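You operate a simulated robot arm through the tools that you are given. There is no shell and no other tool.

You run a simulated two-armed robot. Do the job below in one go: nothing can be reset, and whatever is moved stays where it is left.

## Task
Rinse slide L2 at the blue table, blot it and label it.
Fine: blot on the white pad; one press of the orange button; the slide stays in the label dispenser; leave the other slides.

Only the result counts: the job must be done as asked and must still hold three seconds after the hand-in. Knocking over, shifting, dropping, spilling or breaking anything else fails it.

## Robot
Two 7-joint arms with fingered hands on one trunk that stands fixed in place. Base frame: the origin is at the foot of the trunk, x ahead of it, y to its left, z up; the work surface is at about z = 880. Readings come in mm, degrees, newtons and seconds.
The left shoulder is at [60, 138, 947], the right one opposite. With the tool pointing down near the work surface each hand reaches from about 400 to 920 mm from the base axis, measured 20 degrees to its own side. Payload 4 kg a hand.
The TCP of each hand is the grasp point between the finger pads, 36 mm short of the fingertips. In the tool frame z runs along the fingers and y along their closing line. The gripper opens to 120 mm; its body begins 42 mm behind the TCP. The gripper is a hand of 5 fingers: y runs from the thumb to the fingers, the wrist lies at [-15, -109, -200] in the tool frame, and closing takes about 1.5 s.
Orientation is that of the tool frame in the base frame, as a unit quaternion [x, y, z, w]. With the fingers straight down and the wrist toward the robot, the tool's x, y and z point along [0, 1, 0], [1, 0, 0] and [0, 0, -1] of the base frame.

## Interface
- The arms move only by the tool apply_moves. It takes "left_moves", "right_moves" or both (then of equal length, played together; a hand with none holds still); each is one flat list of numbers, 7 for each row, row after row: the turn, a rotation vector about the tool's x, y, z in units of 6 degrees (1.0 is 6 degrees), then the shift along the tool's x, y, z in units of 50 mm (1.0 is 50 mm), then the finger opening in mm, from 0 to 120. In form: [rx, ry, rz, dx, dy, dz, gripper, rx, ry, rz, dx, dy, dz, gripper, ...]. A call has 1 to 20 rows; each row shifts and turns the commanded pose from where the row before left it, along the tool's axes as they then stand. A call with a number of a shift or a turn outside -1 to 1 is refused whole. Each row takes 0.2 s and may step no farther than 50 mm and 8.6 degrees from the row before; otherwise, or with a gripper value out of range, the whole call is refused. A pose out of reach is approached as far as the arm can. The call stops where the force on the tool passes 40 N (or 10 N more than at its start, if that is more) or the arm is blocked; 0.2 s more then pass. The fingers move at their own pace (about 153 mm/s each) and stop on an object; they squeeze with about 23 N. The grip force told is the motor's: it shows also when the fingers shut on nothing. Time passes only in rows, and 0.2 s behind the last, so rows that do not move let the fingers close. It gives the time, the measured TCP pose, the force on the tool (base axes), the opening and the grip force at its end, in the units of the frame above (readings bear some noise), with the torque about the TCP (base axes, N m) and any sound that the robot's microphone picked up, and new pictures: "show" is both (left out), scene, wrist or none (wrist: the cameras of the hands that moved).
- Cameras (640 x 400 px; columns grow to the right, rows downward): "scene" is now at [56, -14.5, 1589.9]; the picture's right is [-0.15, -0.99, 0.00], its down [-0.57, 0.09, -0.82] and it looks along [0.81, -0.12, -0.58] (base axes); focal length 362 px, centre (320, 200). "left" rides on the left gripper at [-69, -79, -131] in its tool frame; the picture's right is [-0.78, -0.29, 0.55], its down [0.55, -0.73, 0.40] and it looks along [0.29, 0.61, 0.74] (tool axes); focal length 222 px, centre (320, 200). "right" rides on the right gripper at [69, -79, -131] in its tool frame; the picture's right is [-0.78, 0.29, -0.55], its down [-0.55, -0.73, 0.40] and it looks along [-0.29, 0.61, 0.74] (tool axes); focal length 222 px, centre (320, 200).
- raise_lower(by): slides the trunk up (or, below 0, down) by that many mm; the arms and the scene camera ride with it, the base frame stays. It gives what a move gives, with no picture.
- preshape(shape, hand): the hand has 5 fingers and takes this shape, open, in about a second: jaw (thumb against the fingers, like two jaws); tri (thumb and two fingers); tip (a fingertip pinch); poke (one finger out to press); point (the index stretched); flat (the hand flat); cup (the hand cupped); fist (a fist). The gripper value then closes the fingers along that shape, each until it touches; the sizes above hold for jaw. It gives what a move gives, with no picture.
- head_to(pan, tilt): turns the head with the scene camera to pan (to the left, within 86 degrees either way) and tilt (down, from -29 to 69), counted from straight ahead of the robot. It gives what a move gives, and a new picture of the scene camera.
- locate(camera, pixels): for up to 12 pixels [column, row] of the newest picture of that camera ("zoom" is the newest enlarged one), the place [x, y, z] in the base frame of the surface seen there, good to about 3 mm. No time passes.
- enlarge(camera, box): a new picture of the part [left, top, right, bottom] of that camera's present view, enlarged. No time passes.
- close_job(): hands the job in; it is judged then, once.

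Leave the grippers open and the arms clear of the work at the hand-in unless told otherwise.

The tools are called after ">>>" as name(argument=value, ...) on one line, values as JSON. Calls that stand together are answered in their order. apply_moves: Moves the arms, as the interface text tells. Its arguments: {"type":"object","properties":{"left_moves":{"type":"array","items":{"type":"number"}},"right_moves":{"type":"array","items":{"type":"number"}},"show":{"type":"string","enum":["both","scene","wrist","none"]}},"required":[]} The other tools are called the same way: raise_lower (by) moves the trunk up or down; preshape (shape, hand) gives the hand a shape; head_to (pan, tilt) turns the head that bears the scene camera; locate (camera, pixels) gives the place of the surface under pixels of a picture; enlarge (camera, box) takes an enlarged picture of a part of a camera's view; close_job () hands the job in.

At the start:

```text
clock: 0.0
left_position: [539.5, 223.4, 1278.5]
left_tcp_rot: [0.707, 0.707, 0.0, 0.0]
left_force: [0.1, -0.7, -0.8]
left_ft_torque: [0.02, -0.03, -0.01]
left_finger_gap: 119.8
left_grasp_force: 0.1
left_shape: jaw
right_position: [615.7, -270.2, 1273.3]
right_tcp_rot: [0.707, 0.707, 0.0, 0.0]
right_force: [-0.5, 0.8, -0.2]
right_ft_torque: [0.0, 0.03, 0.01]
right_finger_gap: 119.8
right_grasp_force: 0.1
right_shape: jaw
trunk travel left (down, up): [-525.0, 65.0]
head pan, tilt (commanded): [-8.7, 35.3]
```

scene: 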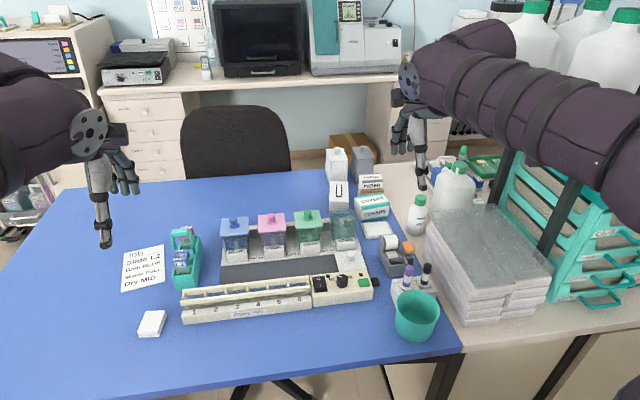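
right: 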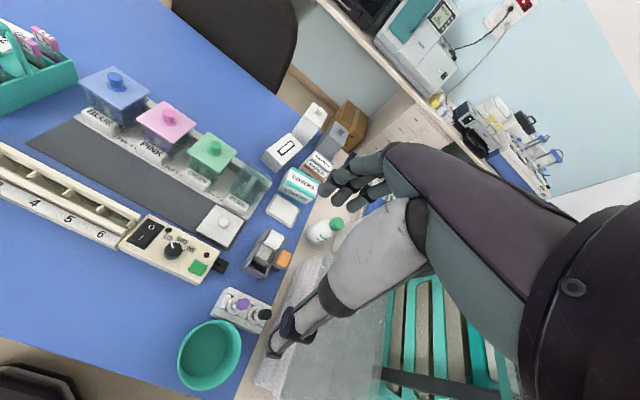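
left: 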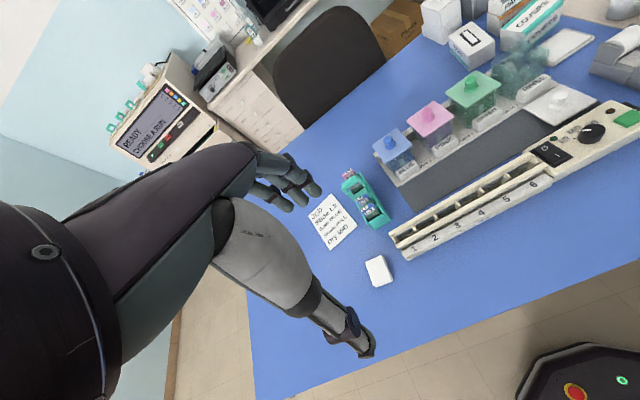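

I see a blue table with a job card (140,268), a teal slide rack (186,258), dye jars, a drying rack and a label dispenser with an orange button around (407,248). First I enlarge parts of the scene to read the labels.

>>> enlarge(camera="scene", box=[110, 210, 240, 345])

>>> enlarge(camera="scene", box=[210, 190, 400, 310])

>>> enlarge(camera="scene", box=[320, 140, 480, 340])

```text
2.96 times, centred on (175, 278) of scene
```

zoom: 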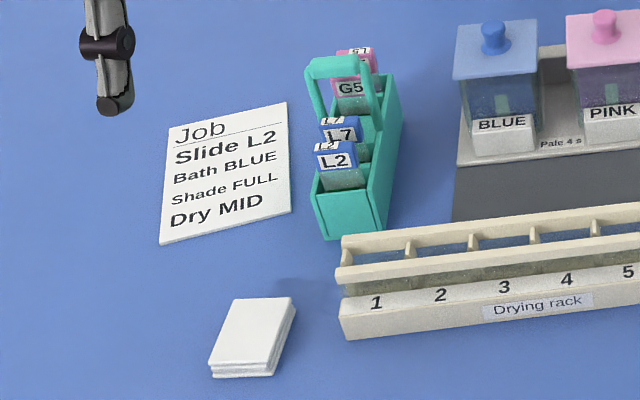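

```text
3.33 times, centred on (305, 250) of scene
```

zoom: 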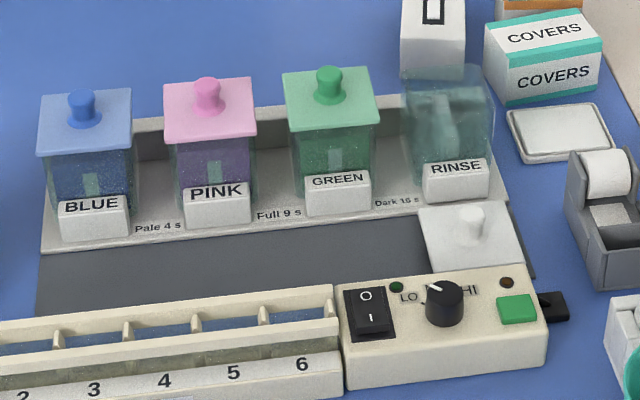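

```text
2.00 times, centred on (400, 240) of scene
```

zoom: 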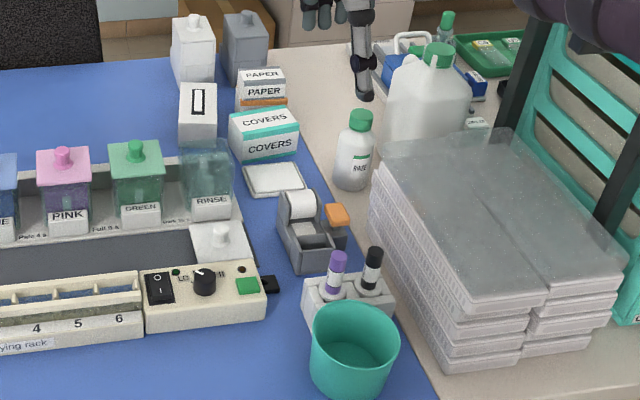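

The slide rack holds L2 at the front with a blue end, and L7, G5 and others stand behind it. The RINSE jar is open and its lid lies in front. I look closer at the pad candidates (378,229) and (152,323), the dispenser, and the views from the wrist cameras.

>>> enlarge(camera="scene", box=[355, 200, 445, 300])

>>> enlarge(camera="right", box=[180, 140, 340, 340])

>>> enlarge(camera="scene", box=[160, 215, 220, 300])

>>> enlarge(camera="left", box=[300, 150, 420, 300])

>>> enlarge(camera="left", box=[440, 0, 640, 150])

```text
4.00 times, centred on (400, 250) of scene
```

zoom: 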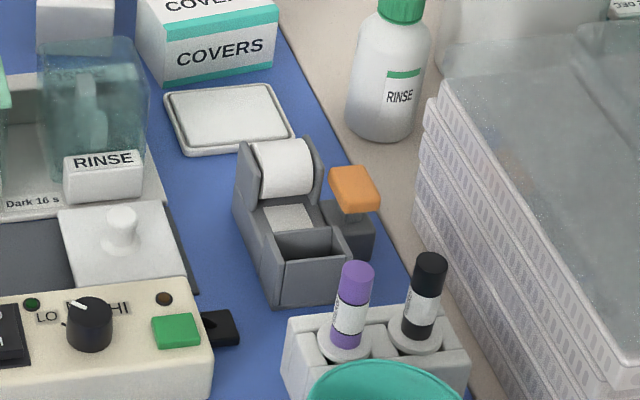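

```text
2.00 times, centred on (260, 240) of right
```

zoom: 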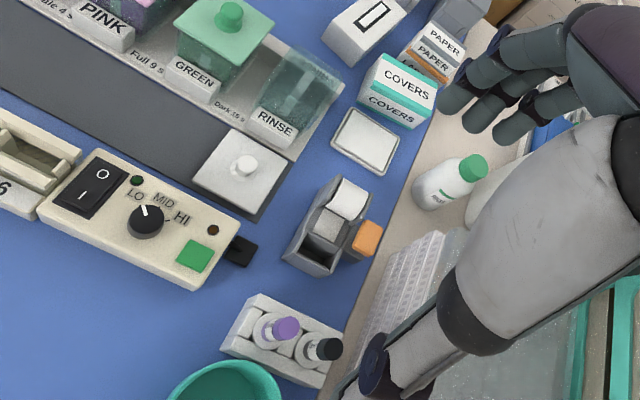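

```text
4.71 times, centred on (190, 258) of scene
```

zoom: 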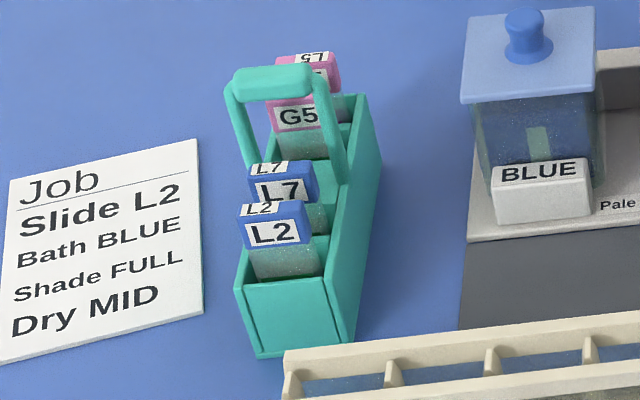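

```text
2.67 times, centred on (360, 225) of left
```

zoom: 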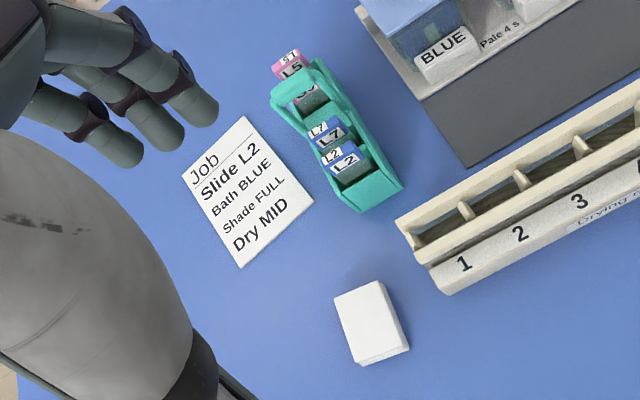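

```text
2.67 times, centred on (540, 75) of left
```

zoom: 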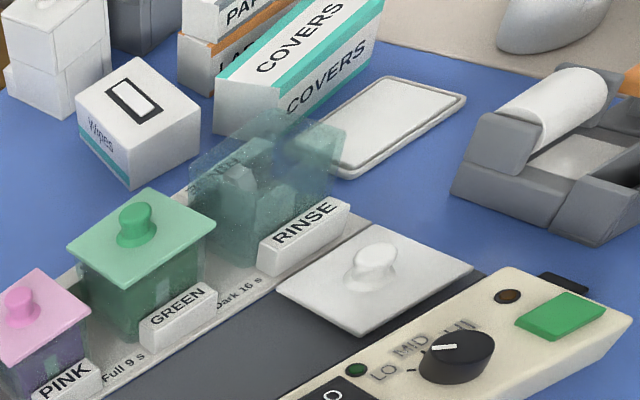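

The card names a full staining run, but the order asks only for rinse, blot and label. I now measure the rack, slides, rinse jar, both white items and the dispenser.

>>> locate(camera="scene", pixels=[[182, 265], [180, 260], [184, 254], [174, 288], [192, 284], [206, 240], [172, 232], [196, 231], [188, 218], [183, 233], [152, 323], [378, 229]])

>>> locate(camera="scene", pixels=[[331, 212], [356, 212], [332, 240], [343, 240], [391, 243], [388, 258], [407, 247], [396, 268], [393, 255], [350, 258], [344, 192], [375, 207]])

```text
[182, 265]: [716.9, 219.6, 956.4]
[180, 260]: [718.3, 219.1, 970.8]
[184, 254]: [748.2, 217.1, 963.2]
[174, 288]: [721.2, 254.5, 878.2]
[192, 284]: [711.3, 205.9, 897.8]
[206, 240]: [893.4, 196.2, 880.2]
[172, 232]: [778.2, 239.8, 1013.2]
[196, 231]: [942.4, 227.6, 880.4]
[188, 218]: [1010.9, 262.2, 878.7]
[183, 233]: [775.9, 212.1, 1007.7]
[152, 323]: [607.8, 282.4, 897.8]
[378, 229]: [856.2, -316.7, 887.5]
```

```text
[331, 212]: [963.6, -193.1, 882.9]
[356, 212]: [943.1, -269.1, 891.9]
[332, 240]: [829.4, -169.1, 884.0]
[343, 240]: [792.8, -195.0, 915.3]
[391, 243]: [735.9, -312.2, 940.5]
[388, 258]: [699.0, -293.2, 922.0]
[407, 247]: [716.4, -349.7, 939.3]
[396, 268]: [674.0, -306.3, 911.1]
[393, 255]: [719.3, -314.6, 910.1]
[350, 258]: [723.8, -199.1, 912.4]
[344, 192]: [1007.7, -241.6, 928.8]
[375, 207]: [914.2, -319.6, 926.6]
```

L2's tag is near (718,219,965) and L7's tag near (748,217,963). I lower both hands a bit over free space for closer views with the wrist cameras.

>>> apply_moves(left_moves=[0, 0, 0, -0.25, -0.3, 0.75, 120, 0, 0, 0, -0.25, -0.3, 0.75, 120, 0, 0, 0, -0.25, -0.3, 0.75, 120, 0, 0, 0, -0.25, -0.3, 0.75, 120], right_moves=[0, 0, 0, 0, -0.5, 0.75, 120, 0, 0, 0, 0, -0.5, 0.75, 120, 0, 0, 0, 0, -0.5, 0.75, 120, 0, 0, 0, 0, -0.5, 0.75, 120], show="both")

```text
clock: 1.0
left_position: [476.8, 172.8, 1129.1]
left_tcp_rot: [0.707, 0.707, 0.0, 0.0]
left_force: [0.0, -0.8, 0.5]
left_ft_torque: [0.01, 0.02, 0.0]
left_finger_gap: 119.8
left_grasp_force: 0.0
left_shape: jaw
right_position: [515.5, -269.7, 1123.8]
right_tcp_rot: [0.708, 0.706, 0.0, 0.0]
right_force: [0.5, 0.5, -0.3]
right_ft_torque: [0.0, -0.04, 0.02]
right_finger_gap: 119.8
right_grasp_force: 0.0
right_shape: jaw
trunk travel left (down, up): [-525.0, 65.0]
head pan, tilt (commanded): [-8.7, 35.3]
```

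scene: 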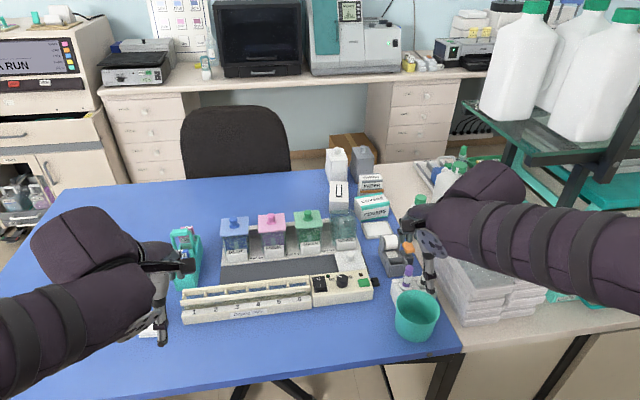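
right: 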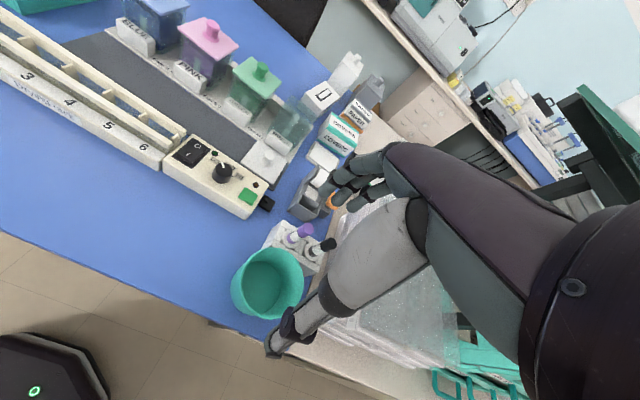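
left: 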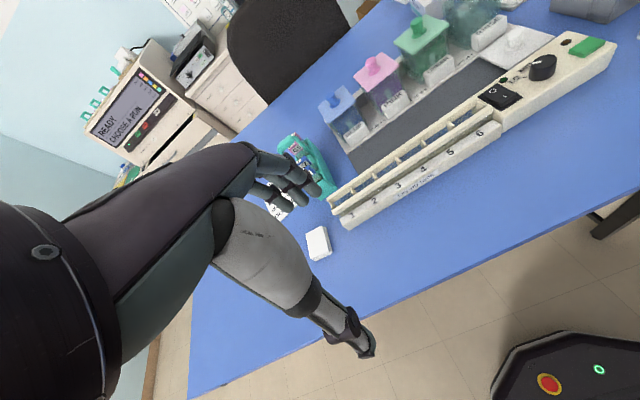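

The left wrist view shows the white stack at (318,243). I enlarge it and the scene's other items again.

>>> enlarge(camera="left", box=[290, 215, 350, 270])

>>> enlarge(camera="scene", box=[350, 200, 410, 250])

>>> enlarge(camera="left", box=[260, 110, 360, 210])

>>> enlarge(camera="right", box=[230, 80, 390, 240])

```text
7.27 times, centred on (320, 242) of left
```

zoom: 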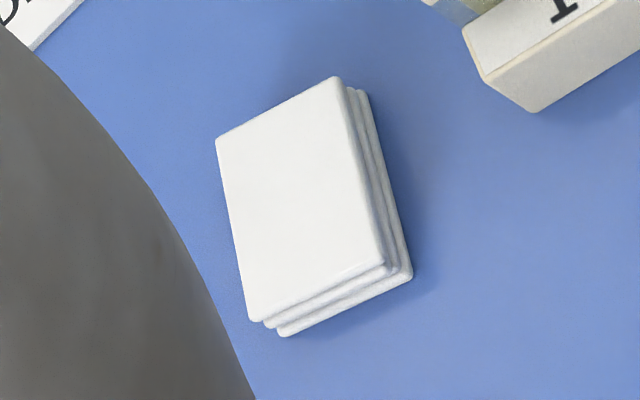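

```text
8.00 times, centred on (380, 225) of scene
```

zoom: 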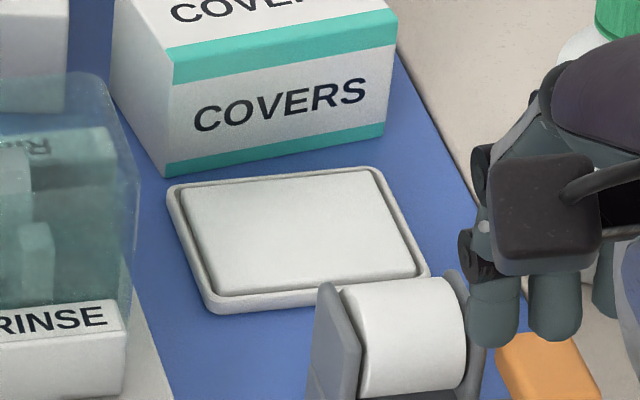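

```text
4.00 times, centred on (310, 160) of left
```

zoom: 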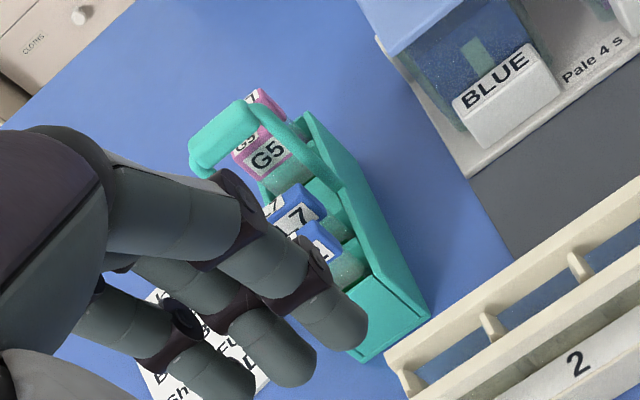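

```text
2.50 times, centred on (310, 160) of right
```

zoom: 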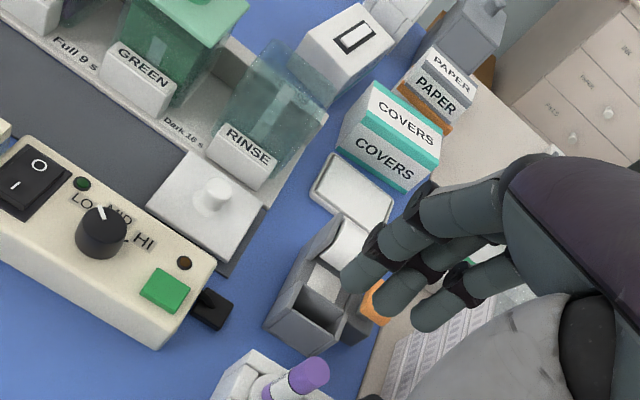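

The item at (378,229) is an inset white pad in a tray, right by the rinse jar and the dispenser, so it's the blotting pad. The other item is a stack of three loose slabs. I raise the right hand back up to uncover the dispenser and measure what stands on the right side.

>>> apply_moves(right_moves=[0, 0, 0, 0, 0, -0.9, 120, 0, 0, 0, 0, 0, -0.9, 120, 0, 0, 0, 0, 0, -0.9, 120, 0, 0, 0, 0, 0, -0.9, 120], left_moves=[0, 0, 0, 0.5, 0, -0.5, 120, 0, 0, 0, 0.5, 0, -0.5, 120, 0, 0, 0, 0.5, 0, -0.5, 120, 0, 0, 0, 0.5, 0, -0.5, 120], show="both")

```text
clock: 2.0
left_position: [479.0, 274.9, 1229.7]
left_tcp_rot: [0.707, 0.707, 0.0, 0.001]
left_force: [-0.2, 0.7, 0.0]
left_ft_torque: [-0.06, 0.01, 0.04]
left_finger_gap: 119.7
left_grasp_force: 0.0
left_shape: jaw
right_position: [516.4, -268.0, 1304.6]
right_tcp_rot: [0.707, 0.707, 0.0, -0.001]
right_force: [0.0, 0.0, 0.7]
right_ft_torque: [-0.03, -0.02, 0.03]
right_finger_gap: 119.8
right_grasp_force: 0.0
right_shape: jaw
trunk travel left (down, up): [-525.0, 65.0]
head pan, tilt (commanded): [-8.7, 35.3]
```

scene: 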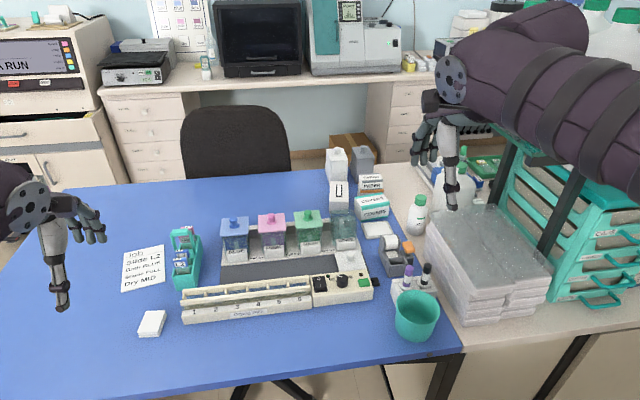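
right: 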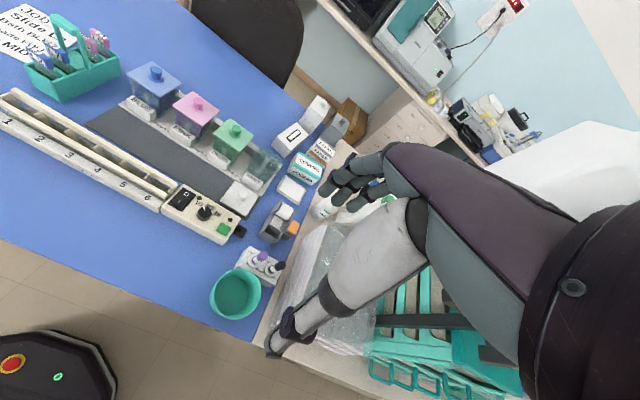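
left: 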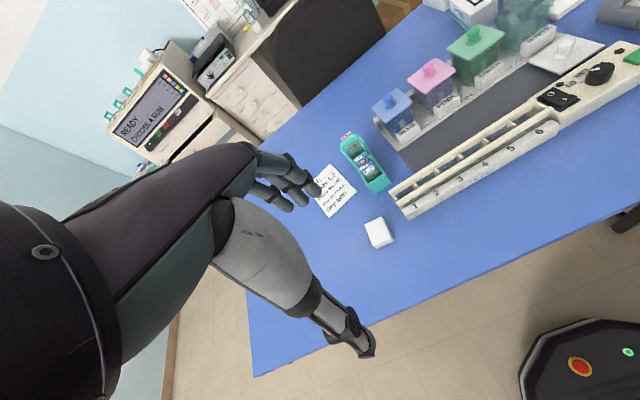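

Now I measure the right-hand side items: the RINSE bottle (417,200), the jug (455,185), the tray stack (490,250) and the teal shelf.

>>> locate(camera="scene", pixels=[[419, 199], [462, 170], [475, 240], [440, 215], [500, 225], [535, 270], [520, 160], [600, 225], [416, 305], [407, 272], [427, 268], [365, 155]])

>>> enlarge(camera="scene", box=[360, 210, 440, 290])

>>> enlarge(camera="left", box=[310, 110, 410, 210])

```text
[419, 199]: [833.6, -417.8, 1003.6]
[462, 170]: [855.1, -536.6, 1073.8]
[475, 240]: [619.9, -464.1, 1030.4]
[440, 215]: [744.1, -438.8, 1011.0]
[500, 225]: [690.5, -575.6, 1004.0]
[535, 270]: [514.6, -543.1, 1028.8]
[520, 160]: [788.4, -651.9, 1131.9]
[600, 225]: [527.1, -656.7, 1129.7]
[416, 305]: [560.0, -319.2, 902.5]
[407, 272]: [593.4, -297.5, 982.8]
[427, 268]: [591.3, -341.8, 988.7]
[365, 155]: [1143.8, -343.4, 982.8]
```

```text
5.00 times, centred on (400, 250) of scene
```

zoom: 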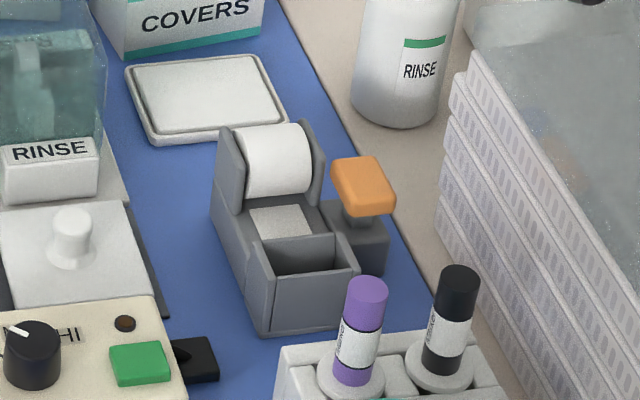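

```text
4.00 times, centred on (360, 160) of left
```

zoom: 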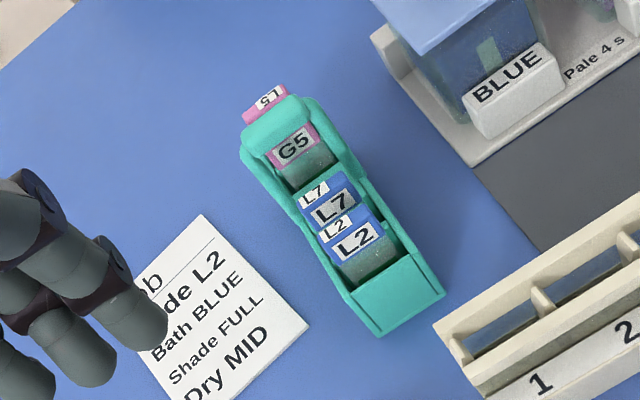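

The dispenser has an open pocket in front of the label plate. I enlarge it more to measure the pocket.

>>> enlarge(camera="scene", box=[376, 228, 426, 282])

```text
7.41 times, centred on (401, 255) of scene
```

zoom: 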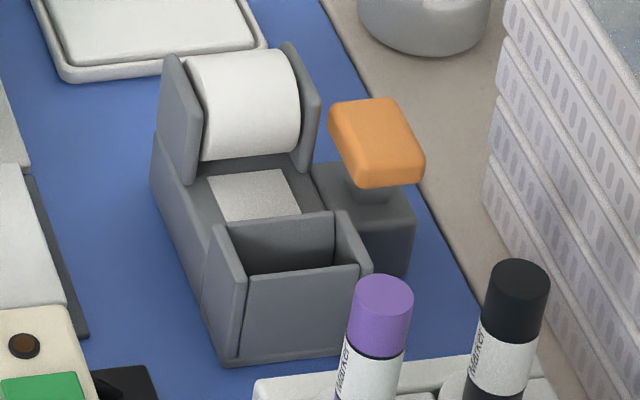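

>>> locate(camera="zoom", pixels=[[240, 278], [218, 230], [338, 215], [367, 268], [290, 245], [300, 280], [225, 360], [335, 355], [260, 195], [375, 120], [400, 180], [240, 80]])

>>> locate(camera="zoom", pixels=[[340, 105], [350, 180], [415, 170], [388, 103], [60, 20], [75, 72], [255, 40], [150, 30], [160, 180], [345, 180], [385, 210], [285, 258]])

```text
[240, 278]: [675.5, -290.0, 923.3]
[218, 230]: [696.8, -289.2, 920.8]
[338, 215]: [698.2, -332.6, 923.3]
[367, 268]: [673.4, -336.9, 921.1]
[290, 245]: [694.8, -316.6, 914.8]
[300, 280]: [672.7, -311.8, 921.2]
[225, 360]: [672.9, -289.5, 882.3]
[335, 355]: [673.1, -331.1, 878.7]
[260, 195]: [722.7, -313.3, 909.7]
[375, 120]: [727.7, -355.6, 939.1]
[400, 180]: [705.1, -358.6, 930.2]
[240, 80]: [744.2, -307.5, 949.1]
```

```text
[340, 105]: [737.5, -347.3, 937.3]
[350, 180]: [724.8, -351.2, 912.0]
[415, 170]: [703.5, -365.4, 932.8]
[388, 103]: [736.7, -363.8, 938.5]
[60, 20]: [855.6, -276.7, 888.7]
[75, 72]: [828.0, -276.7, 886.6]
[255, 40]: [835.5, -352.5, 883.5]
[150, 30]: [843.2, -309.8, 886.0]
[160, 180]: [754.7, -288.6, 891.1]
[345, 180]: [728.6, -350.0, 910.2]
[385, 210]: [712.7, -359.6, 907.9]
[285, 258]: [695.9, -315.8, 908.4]
```

The pocket spans about x 674–698, y −290…−335, with its rim at z≈922, so the slide stands upright in it. The button is near (722,−356,939). Next I measure L2 and the rack closely.

>>> enlarge(camera="scene", box=[166, 222, 210, 294])

```text
5.56 times, centred on (188, 258) of scene
```

zoom: 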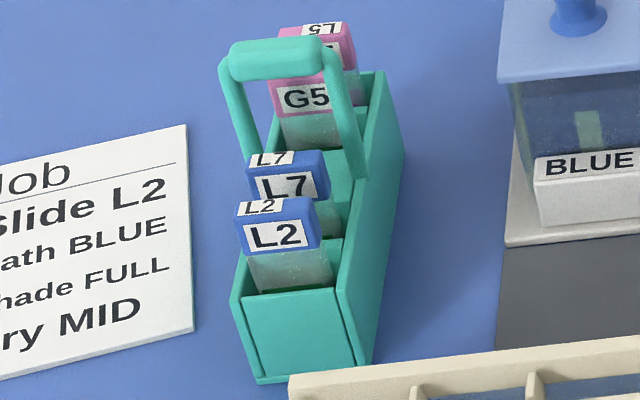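

>>> locate(camera="zoom", pixels=[[240, 202], [312, 200], [238, 224], [318, 222], [247, 252], [318, 248], [260, 288], [325, 282], [252, 155], [322, 152], [248, 178], [325, 178]])

>>> locate(camera="zoom", pixels=[[242, 300], [338, 292], [250, 380], [358, 372], [370, 85], [395, 150], [225, 65], [335, 60], [235, 100], [350, 110], [305, 95], [360, 160]])

```text
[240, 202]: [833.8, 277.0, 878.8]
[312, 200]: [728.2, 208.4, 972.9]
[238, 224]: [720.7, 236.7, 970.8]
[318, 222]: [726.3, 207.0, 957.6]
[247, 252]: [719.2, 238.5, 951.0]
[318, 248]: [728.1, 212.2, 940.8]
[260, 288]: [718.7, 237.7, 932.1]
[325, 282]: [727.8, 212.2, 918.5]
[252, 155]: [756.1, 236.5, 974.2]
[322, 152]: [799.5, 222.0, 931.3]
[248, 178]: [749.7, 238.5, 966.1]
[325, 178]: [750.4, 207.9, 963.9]
```

```text
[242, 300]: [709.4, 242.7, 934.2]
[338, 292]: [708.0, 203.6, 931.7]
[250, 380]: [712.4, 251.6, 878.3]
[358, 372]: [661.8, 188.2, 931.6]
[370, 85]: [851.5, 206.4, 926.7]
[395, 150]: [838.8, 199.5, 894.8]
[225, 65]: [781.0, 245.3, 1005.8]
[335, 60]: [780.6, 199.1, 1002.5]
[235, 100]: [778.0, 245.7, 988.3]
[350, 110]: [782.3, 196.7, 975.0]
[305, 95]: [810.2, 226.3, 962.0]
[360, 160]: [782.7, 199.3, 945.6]
```

L2 stands at about y 207–237 with its tag at x≈718–729 and z 950–972. L7's front face is at x≈749, about 20 mm behind. Now I move the right hand high over the rinse area, with fingertips above z 1080, to look down into the jar, pad and dispenser.

>>> apply_moves(right_moves=[0, 0, 0, 0, 0.735, 0.465, 120, 0, 0, 0, 0, 0.735, 0.465, 120, 0, 0, 0, 0, 0.735, 0.465, 120, 0, 0, 0, 0, 0.735, 0.465, 120, 0, 0, 0, 0, 0.735, 0.465, 120, 0, 0, 0, 0, 0.735, 0.465, 120, 0, 0, 0, 0, 0.735, 0.465, 120, 0, 0, 0, 0, 0.735, 0.465, 120], show="both")

```text
clock: 3.8
left_position: [481.7, 272.9, 1227.6]
left_tcp_rot: [0.707, 0.707, 0.0, 0.0]
left_force: [0.6, -1.0, -0.3]
left_ft_torque: [-0.04, 0.01, 0.02]
left_finger_gap: 119.6
left_grasp_force: 0.0
left_shape: jaw
right_position: [810.6, -269.4, 1117.2]
right_tcp_rot: [0.707, 0.707, 0.0, 0.001]
right_force: [-0.3, -0.8, -0.3]
right_ft_torque: [0.02, 0.03, -0.01]
right_finger_gap: 119.7
right_grasp_force: 0.1
right_shape: jaw
trunk travel left (down, up): [-525.0, 65.0]
head pan, tilt (commanded): [-8.7, 35.3]
```

scene: 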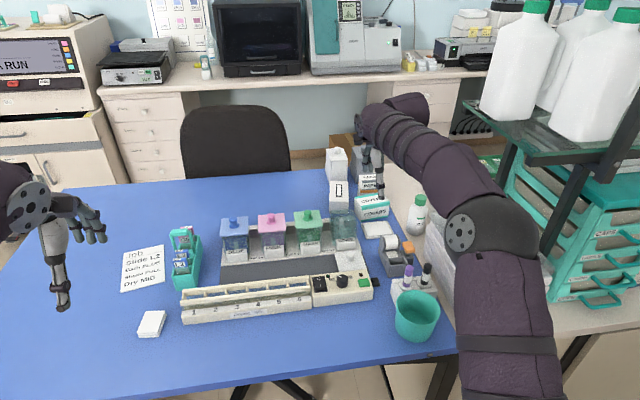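
right: 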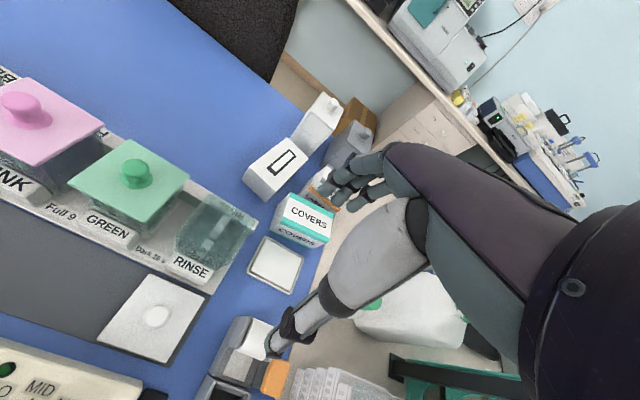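

From here the jar is at (215,235), the pad at (275,265) and the dispenser at (245,350). I enlarge each.

>>> enlarge(camera="right", box=[150, 170, 310, 310])

>>> enlarge(camera="right", box=[190, 300, 320, 400])

>>> enlarge(camera="right", box=[160, 180, 270, 290])

```text
2.86 times, centred on (230, 240) of right
```

zoom: 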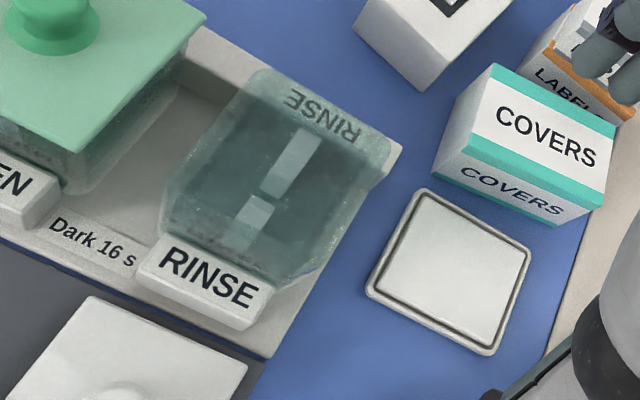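

```text
4.00 times, centred on (255, 350) of right
```

zoom: 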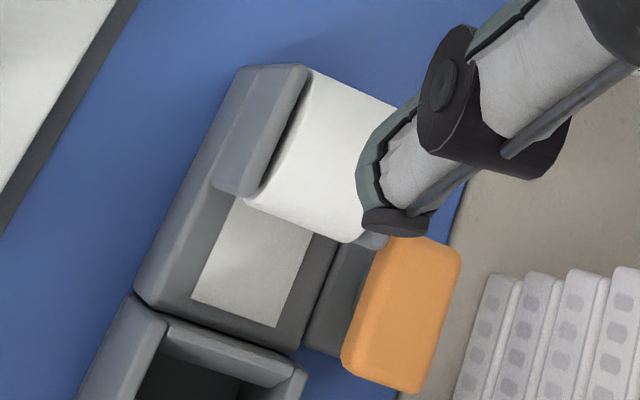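

```text
3.64 times, centred on (215, 235) of right
```

zoom: 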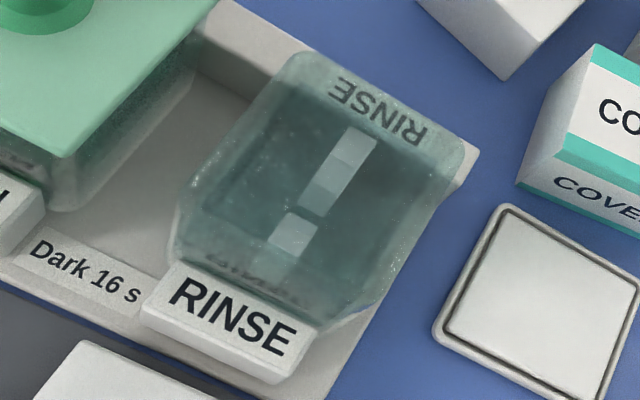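

I measure the jar rim and interior in the last zoom, plus the pad's corners.

>>> locate(camera="zoom", pixels=[[290, 60], [460, 150], [180, 200], [340, 325], [340, 160], [295, 235], [260, 180], [400, 200], [180, 250], [320, 285], [380, 110], [230, 325]])

>>> locate(camera="zoom", pixels=[[508, 208], [438, 335], [510, 220], [455, 325], [575, 390], [540, 290], [635, 275], [300, 180], [360, 240], [240, 230], [300, 260], [340, 300]])

```text
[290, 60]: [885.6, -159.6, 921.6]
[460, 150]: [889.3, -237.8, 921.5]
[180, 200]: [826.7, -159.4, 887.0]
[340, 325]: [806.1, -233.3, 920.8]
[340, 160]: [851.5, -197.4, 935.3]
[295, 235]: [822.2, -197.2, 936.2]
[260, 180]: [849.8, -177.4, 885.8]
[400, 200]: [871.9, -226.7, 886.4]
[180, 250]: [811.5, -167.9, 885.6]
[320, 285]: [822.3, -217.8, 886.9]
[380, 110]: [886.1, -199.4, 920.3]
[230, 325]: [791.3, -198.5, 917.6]
```

```text
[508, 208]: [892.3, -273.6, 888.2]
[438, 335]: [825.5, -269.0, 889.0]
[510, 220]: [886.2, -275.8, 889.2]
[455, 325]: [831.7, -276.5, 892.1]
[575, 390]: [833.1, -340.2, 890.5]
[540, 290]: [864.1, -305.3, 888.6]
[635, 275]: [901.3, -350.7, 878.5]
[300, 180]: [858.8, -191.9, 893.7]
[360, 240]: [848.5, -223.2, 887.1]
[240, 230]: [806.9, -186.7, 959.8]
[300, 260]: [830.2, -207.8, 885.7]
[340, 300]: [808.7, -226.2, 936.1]
```

I enlarge the jar in the scene view too, to see what the light strips inside it are.

>>> enlarge(camera="scene", box=[320, 200, 370, 255])

>>> enlarge(camera="scene", box=[215, 200, 265, 260])

```text
7.27 times, centred on (345, 228) of scene
```

zoom: 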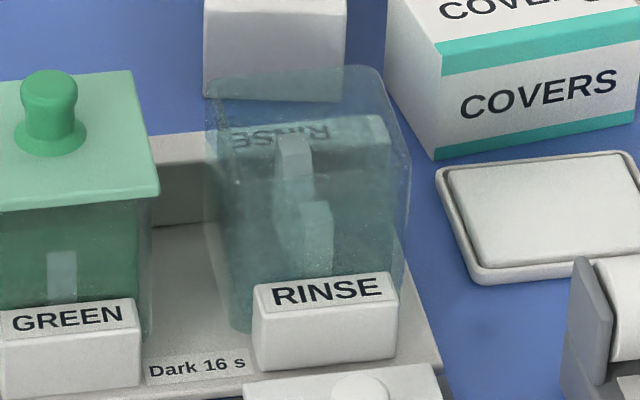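

```text
6.67 times, centred on (240, 230) of scene
```

zoom: 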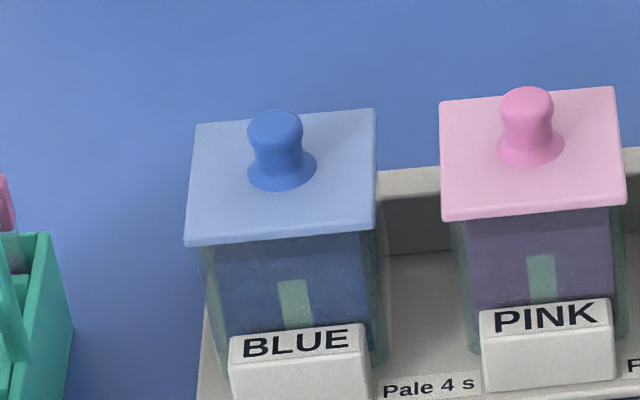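

The jar has front and back fins that leave a slot about x 829–848 at y≈−197. The rim is near z 960 and the fin tops near 935. A slide with its thickness along x fits there, as it does in the rack and the pocket. Next I take the right hand to clear space and try the fingertip pinch to see how slim the fingers are.

>>> apply_moves(right_moves=[0, 0, 0, 0.6, -0.6, -0.15, 120, 0, 0, 0, 0.6, -0.6, -0.15, 120, 0, 0, 0, 0.6, -0.6, -0.15, 120, 0, 0, 0, 0.6, -0.6, -0.15, 120, 0, 0, 0, 0.6, -0.6, -0.15, 120, 0, 0, 0, 0.6, -0.6, -0.15, 120, 0, 0, 0, 0.6, -0.6, -0.15, 120], show="none")

>>> preshape(hand="right", shape="tip")

>>> head_to(pan=-8.7, tilt=35.3)

>>> enlarge(camera="right", box=[200, 100, 480, 380])

```text
clock: 5.4
left_position: [479.9, 274.5, 1228.7]
left_tcp_rot: [0.707, 0.707, 0.0, 0.0]
left_force: [-0.2, 0.3, 0.8]
left_ft_torque: [-0.02, -0.05, 0.02]
left_finger_gap: 119.8
left_grasp_force: 0.0
left_shape: jaw
right_position: [598.2, -59.5, 1170.3]
right_tcp_rot: [0.708, 0.707, 0.001, 0.0]
right_force: [0.1, 0.7, -0.2]
right_ft_torque: [-0.05, -0.01, -0.01]
right_finger_gap: 119.9
right_grasp_force: 0.0
right_shape: jaw
trunk travel left (down, up): [-525.0, 65.0]
head pan, tilt (commanded): [-8.7, 35.3]
```

```text
clock: 6.3
left_position: [479.5, 274.0, 1229.1]
left_tcp_rot: [0.707, 0.707, 0.0, 0.0]
left_force: [-0.4, -0.5, 0.1]
left_ft_torque: [-0.02, 0.0, 0.04]
left_finger_gap: 119.7
left_grasp_force: 0.1
left_shape: jaw
right_position: [599.7, -58.8, 1170.5]
right_tcp_rot: [0.707, 0.707, 0.0, 0.0]
right_force: [-0.2, -1.2, -0.8]
right_ft_torque: [-0.04, 0.01, -0.01]
right_finger_gap: 119.5
right_grasp_force: 0.1
right_shape: tip
trunk travel left (down, up): [-525.0, 65.0]
head pan, tilt (commanded): [-8.7, 35.3]
```

```text
clock: 6.9
left_position: [479.8, 272.5, 1228.8]
left_tcp_rot: [0.707, 0.707, 0.0, 0.0]
left_force: [0.0, -0.2, 0.1]
left_ft_torque: [0.02, 0.01, 0.02]
left_finger_gap: 119.7
left_grasp_force: 0.1
left_shape: jaw
right_position: [600.0, -59.7, 1170.2]
right_tcp_rot: [0.707, 0.707, 0.0, 0.0]
right_force: [0.1, 0.2, 0.8]
right_ft_torque: [0.01, -0.05, 0.0]
right_finger_gap: 119.9
right_grasp_force: 0.1
right_shape: tip
trunk travel left (down, up): [-525.0, 65.0]
head pan, tilt (commanded): [-8.7, 35.3]
```

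scene: 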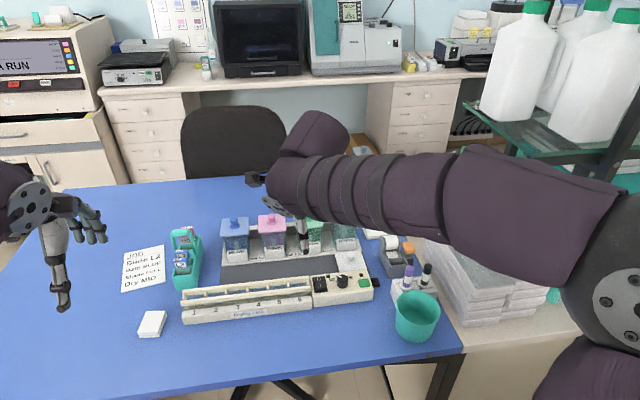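

```text
1.43 times, centred on (340, 240) of right
```

zoom: 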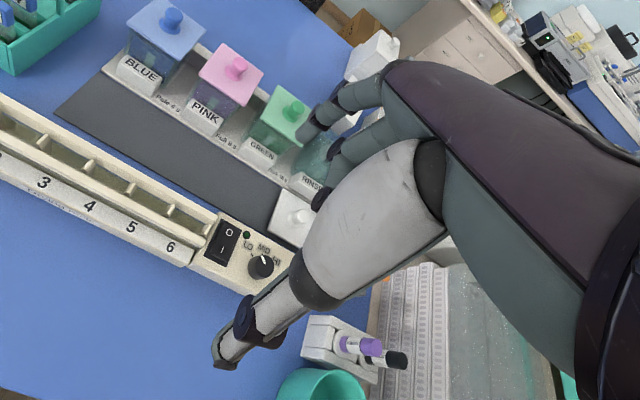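

The hand took the tip shape. I close it on nothing to 12 mm to see the pinch and where the fingertips meet.

>>> apply_moves(right_moves=[0, 0, 0, 0, 0, 0, 12, 0, 0, 0, 0, 0, 0, 12, 0, 0, 0, 0, 0, 0, 12, 0, 0, 0, 0, 0, 0, 12, 0, 0, 0, 0, 0, 0, 12], show="both")

>>> enlarge(camera="right", box=[220, 120, 460, 300])

>>> enlarge(camera="scene", box=[230, 110, 370, 270])

```text
clock: 8.1
left_position: [480.8, 273.8, 1227.8]
left_tcp_rot: [0.707, 0.707, 0.0, 0.0]
left_force: [1.1, 0.2, -0.5]
left_ft_torque: [0.01, -0.01, -0.01]
left_finger_gap: 119.7
left_grasp_force: 0.0
left_shape: jaw
right_position: [599.3, -59.4, 1170.3]
right_tcp_rot: [0.707, 0.707, 0.0, 0.0]
right_force: [-0.5, -0.3, 0.5]
right_ft_torque: [0.02, -0.01, 0.01]
right_finger_gap: 12.6
right_grasp_force: 0.1
right_shape: tip
trunk travel left (down, up): [-525.0, 65.0]
head pan, tilt (commanded): [-8.7, 35.3]
```

scene: 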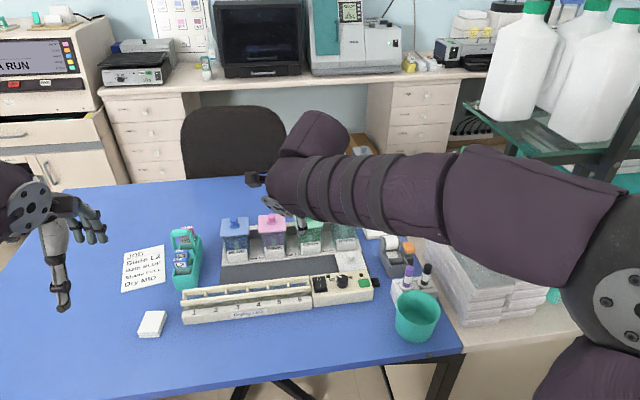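
right: 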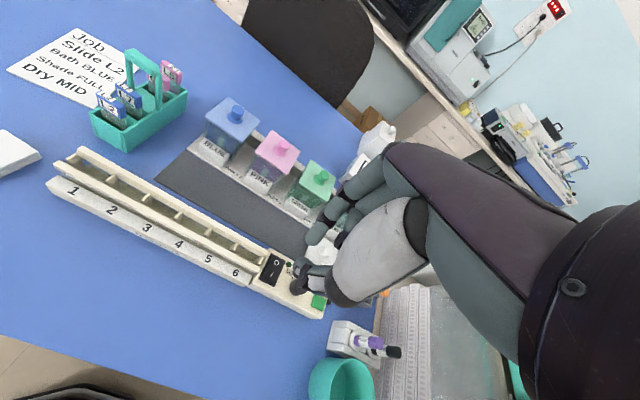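

```text
2.22 times, centred on (340, 210) of right
```

zoom: 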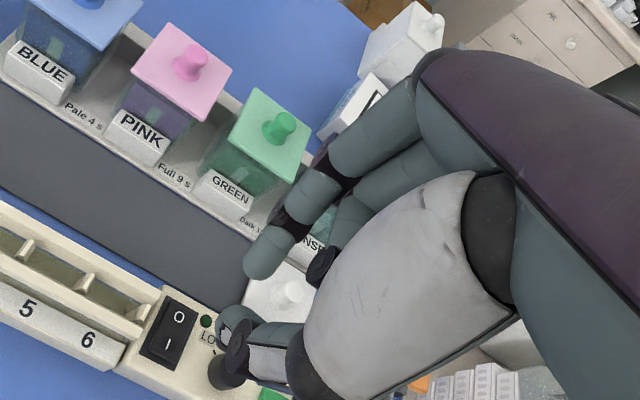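

```text
2.50 times, centred on (300, 190) of scene
```

zoom: 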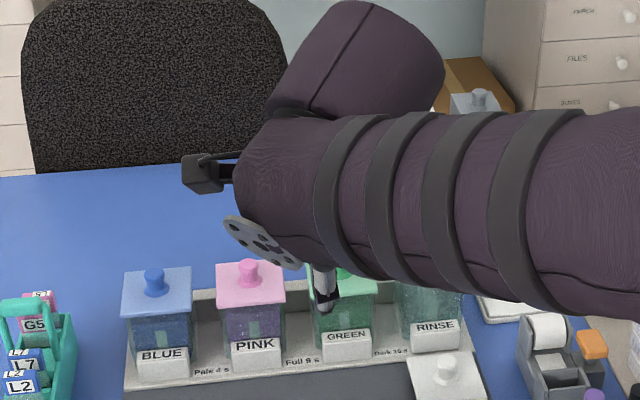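

With the pinch at 12 mm, the index fingertip shows near (315,239) and the thumb near (302,275) in the wrist view. I locate these to find where the pinch lies relative to the TCP.

>>> locate(camera="right", pixels=[[315, 239], [311, 234], [319, 231], [325, 222], [312, 243], [308, 265], [302, 275], [298, 282], [300, 265], [318, 275], [345, 195], [350, 210]])

>>> enlarge(camera="right", box=[270, 170, 370, 310])

```text
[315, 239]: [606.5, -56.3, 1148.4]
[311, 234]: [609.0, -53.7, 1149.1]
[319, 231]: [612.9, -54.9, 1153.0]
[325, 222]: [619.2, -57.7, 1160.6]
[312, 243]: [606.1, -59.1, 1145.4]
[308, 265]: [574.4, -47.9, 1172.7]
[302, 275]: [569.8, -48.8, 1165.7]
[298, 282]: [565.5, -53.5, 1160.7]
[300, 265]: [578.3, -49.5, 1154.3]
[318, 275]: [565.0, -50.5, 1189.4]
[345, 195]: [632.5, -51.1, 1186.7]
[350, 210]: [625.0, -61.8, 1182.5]
```

```text
2.86 times, centred on (320, 240) of right
```

zoom: 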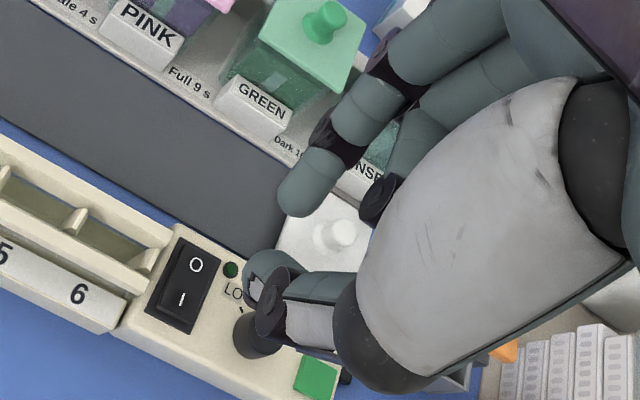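

The index tip ends about 24 mm below the TCP, and the pads straddle the TCP along the closing line. I check how far the other fingers hang down behind the index.

>>> locate(camera="zoom", pixels=[[415, 140], [400, 165], [378, 185], [378, 200], [372, 215], [470, 90], [300, 195], [262, 275], [290, 300], [258, 335], [345, 130], [410, 50]])

```text
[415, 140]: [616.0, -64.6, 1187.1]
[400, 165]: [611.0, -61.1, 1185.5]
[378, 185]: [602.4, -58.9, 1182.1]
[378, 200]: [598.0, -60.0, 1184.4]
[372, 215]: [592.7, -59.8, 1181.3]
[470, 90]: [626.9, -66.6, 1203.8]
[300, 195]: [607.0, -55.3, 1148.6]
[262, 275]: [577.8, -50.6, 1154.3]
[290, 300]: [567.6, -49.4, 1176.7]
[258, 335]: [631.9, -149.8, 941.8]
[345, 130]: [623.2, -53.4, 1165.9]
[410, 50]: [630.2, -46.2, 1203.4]
```

The other fingers curl up out of the way at or above TCP height, so I'll pinch L2's tag by its side edges. The hand will be turned 90° with the thumb on the right, and tilted 45° with the fingers forward, to keep clear of L7 and the handle. First I raise the trunk for more clearance.

>>> raise_lower(by=50)

>>> apply_moves(right_moves=[0, 0, -1, 0, 0, 0, 60, 0, 0, -1, 0, 0, 0, 60, 0, 0, -1, 0, 0, 0, 60, 0, 0, -1, 0, 0, 0, 60, 0, 0, -1, 0, 0, 0, 60, 0, 0, -1, 0, 0, 0, 60, 0, 0, -1, 0, 0, 0, 60, 0, 0, -1, 0, 0, 0, 60], show="both")

```text
clock: 9.0
left_position: [480.2, 273.4, 1278.9]
left_tcp_rot: [0.707, 0.707, 0.0, 0.0]
left_force: [0.2, -0.4, -0.2]
left_ft_torque: [0.0, -0.02, -0.02]
left_finger_gap: 119.6
left_grasp_force: 0.1
left_shape: jaw
right_position: [598.2, -58.8, 1220.3]
right_tcp_rot: [0.706, 0.708, 0.0, 0.0]
right_force: [0.2, 0.8, -0.5]
right_ft_torque: [0.01, 0.0, -0.02]
right_finger_gap: 12.5
right_grasp_force: 0.1
right_shape: tip
trunk travel left (down, up): [-575.0, 15.0]
head pan, tilt (commanded): [-8.7, 35.3]
```

```text
clock: 10.8
left_position: [481.0, 273.7, 1279.7]
left_tcp_rot: [0.707, 0.707, 0.0, 0.0]
left_force: [0.6, 0.0, -0.1]
left_ft_torque: [0.0, 0.01, 0.05]
left_finger_gap: 119.6
left_grasp_force: 0.1
left_shape: jaw
right_position: [599.5, -58.5, 1219.3]
right_tcp_rot: [0.357, 0.934, 0.001, -0.001]
right_force: [0.8, 0.2, 0.0]
right_ft_torque: [0.0, 0.01, -0.04]
right_finger_gap: 59.8
right_grasp_force: 0.0
right_shape: tip
trunk travel left (down, up): [-575.0, 15.0]
head pan, tilt (commanded): [-8.7, 35.3]
```

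scene: 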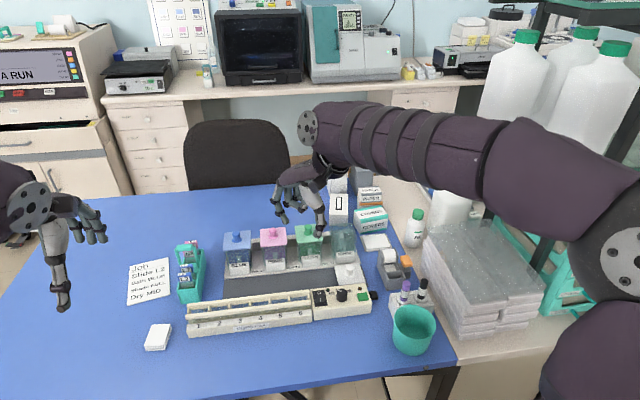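
right: 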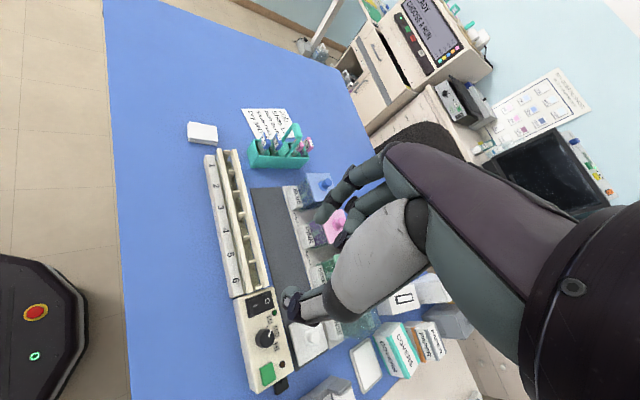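

The turn goes well and the elbow is clear. I finish the 90° turn and then tilt 45°.

>>> apply_moves(right_moves=[0, 0, -1, 0, 0, 0, 60, 0, 0, -1, 0, 0, 0, 60, 0, 0, -1, 0, 0, 0, 60, 0, 0, -1, 0, 0, 0, 60, 0, 0, -1, 0, 0, 0, 60, 0, 0, -1, 0, 0, 0, 60, 0, 0, -1, 0, 0, 0, 60, 0, -0.9375, 0, 0, 0, 0, 60, 0, -0.9375, 0, 0, 0, 0, 60, 0, -0.9375, 0, 0, 0, 0, 60, 0, -0.9375, 0, 0, 0, 0, 60, 0, -0.9375, 0, 0, 0, 0, 60, 0, -0.9375, 0, 0, 0, 0, 60, 0, -0.9375, 0, 0, 0, 0, 60, 0, -0.9375, 0, 0, 0, 0, 60], show="both")

```text
clock: 14.0
left_position: [479.4, 274.4, 1277.8]
left_tcp_rot: [0.707, 0.707, 0.0, -0.001]
left_force: [0.2, 0.3, -0.7]
left_ft_torque: [-0.02, 0.0, 0.02]
left_finger_gap: 119.9
left_grasp_force: 0.0
left_shape: jaw
right_position: [598.7, -59.3, 1219.7]
right_tcp_rot: [0.0, 0.923, 0.0, 0.384]
right_force: [0.3, 0.7, 0.8]
right_ft_torque: [0.0, -0.02, -0.01]
right_finger_gap: 60.0
right_grasp_force: 0.1
right_shape: tip
trunk travel left (down, up): [-575.0, 15.0]
head pan, tilt (commanded): [-8.7, 35.3]
```

scene: 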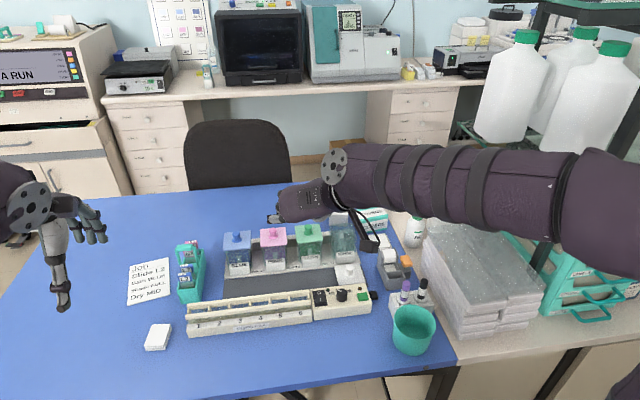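
right: 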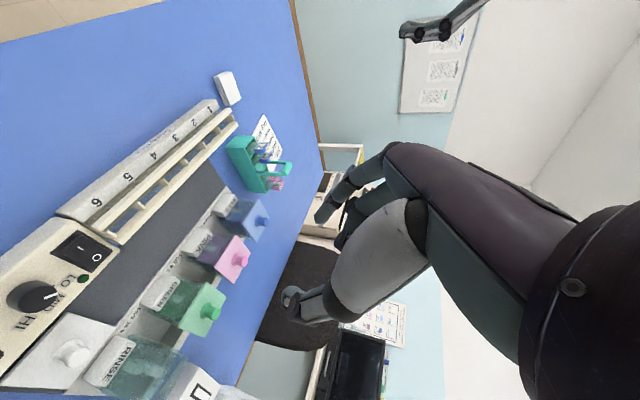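

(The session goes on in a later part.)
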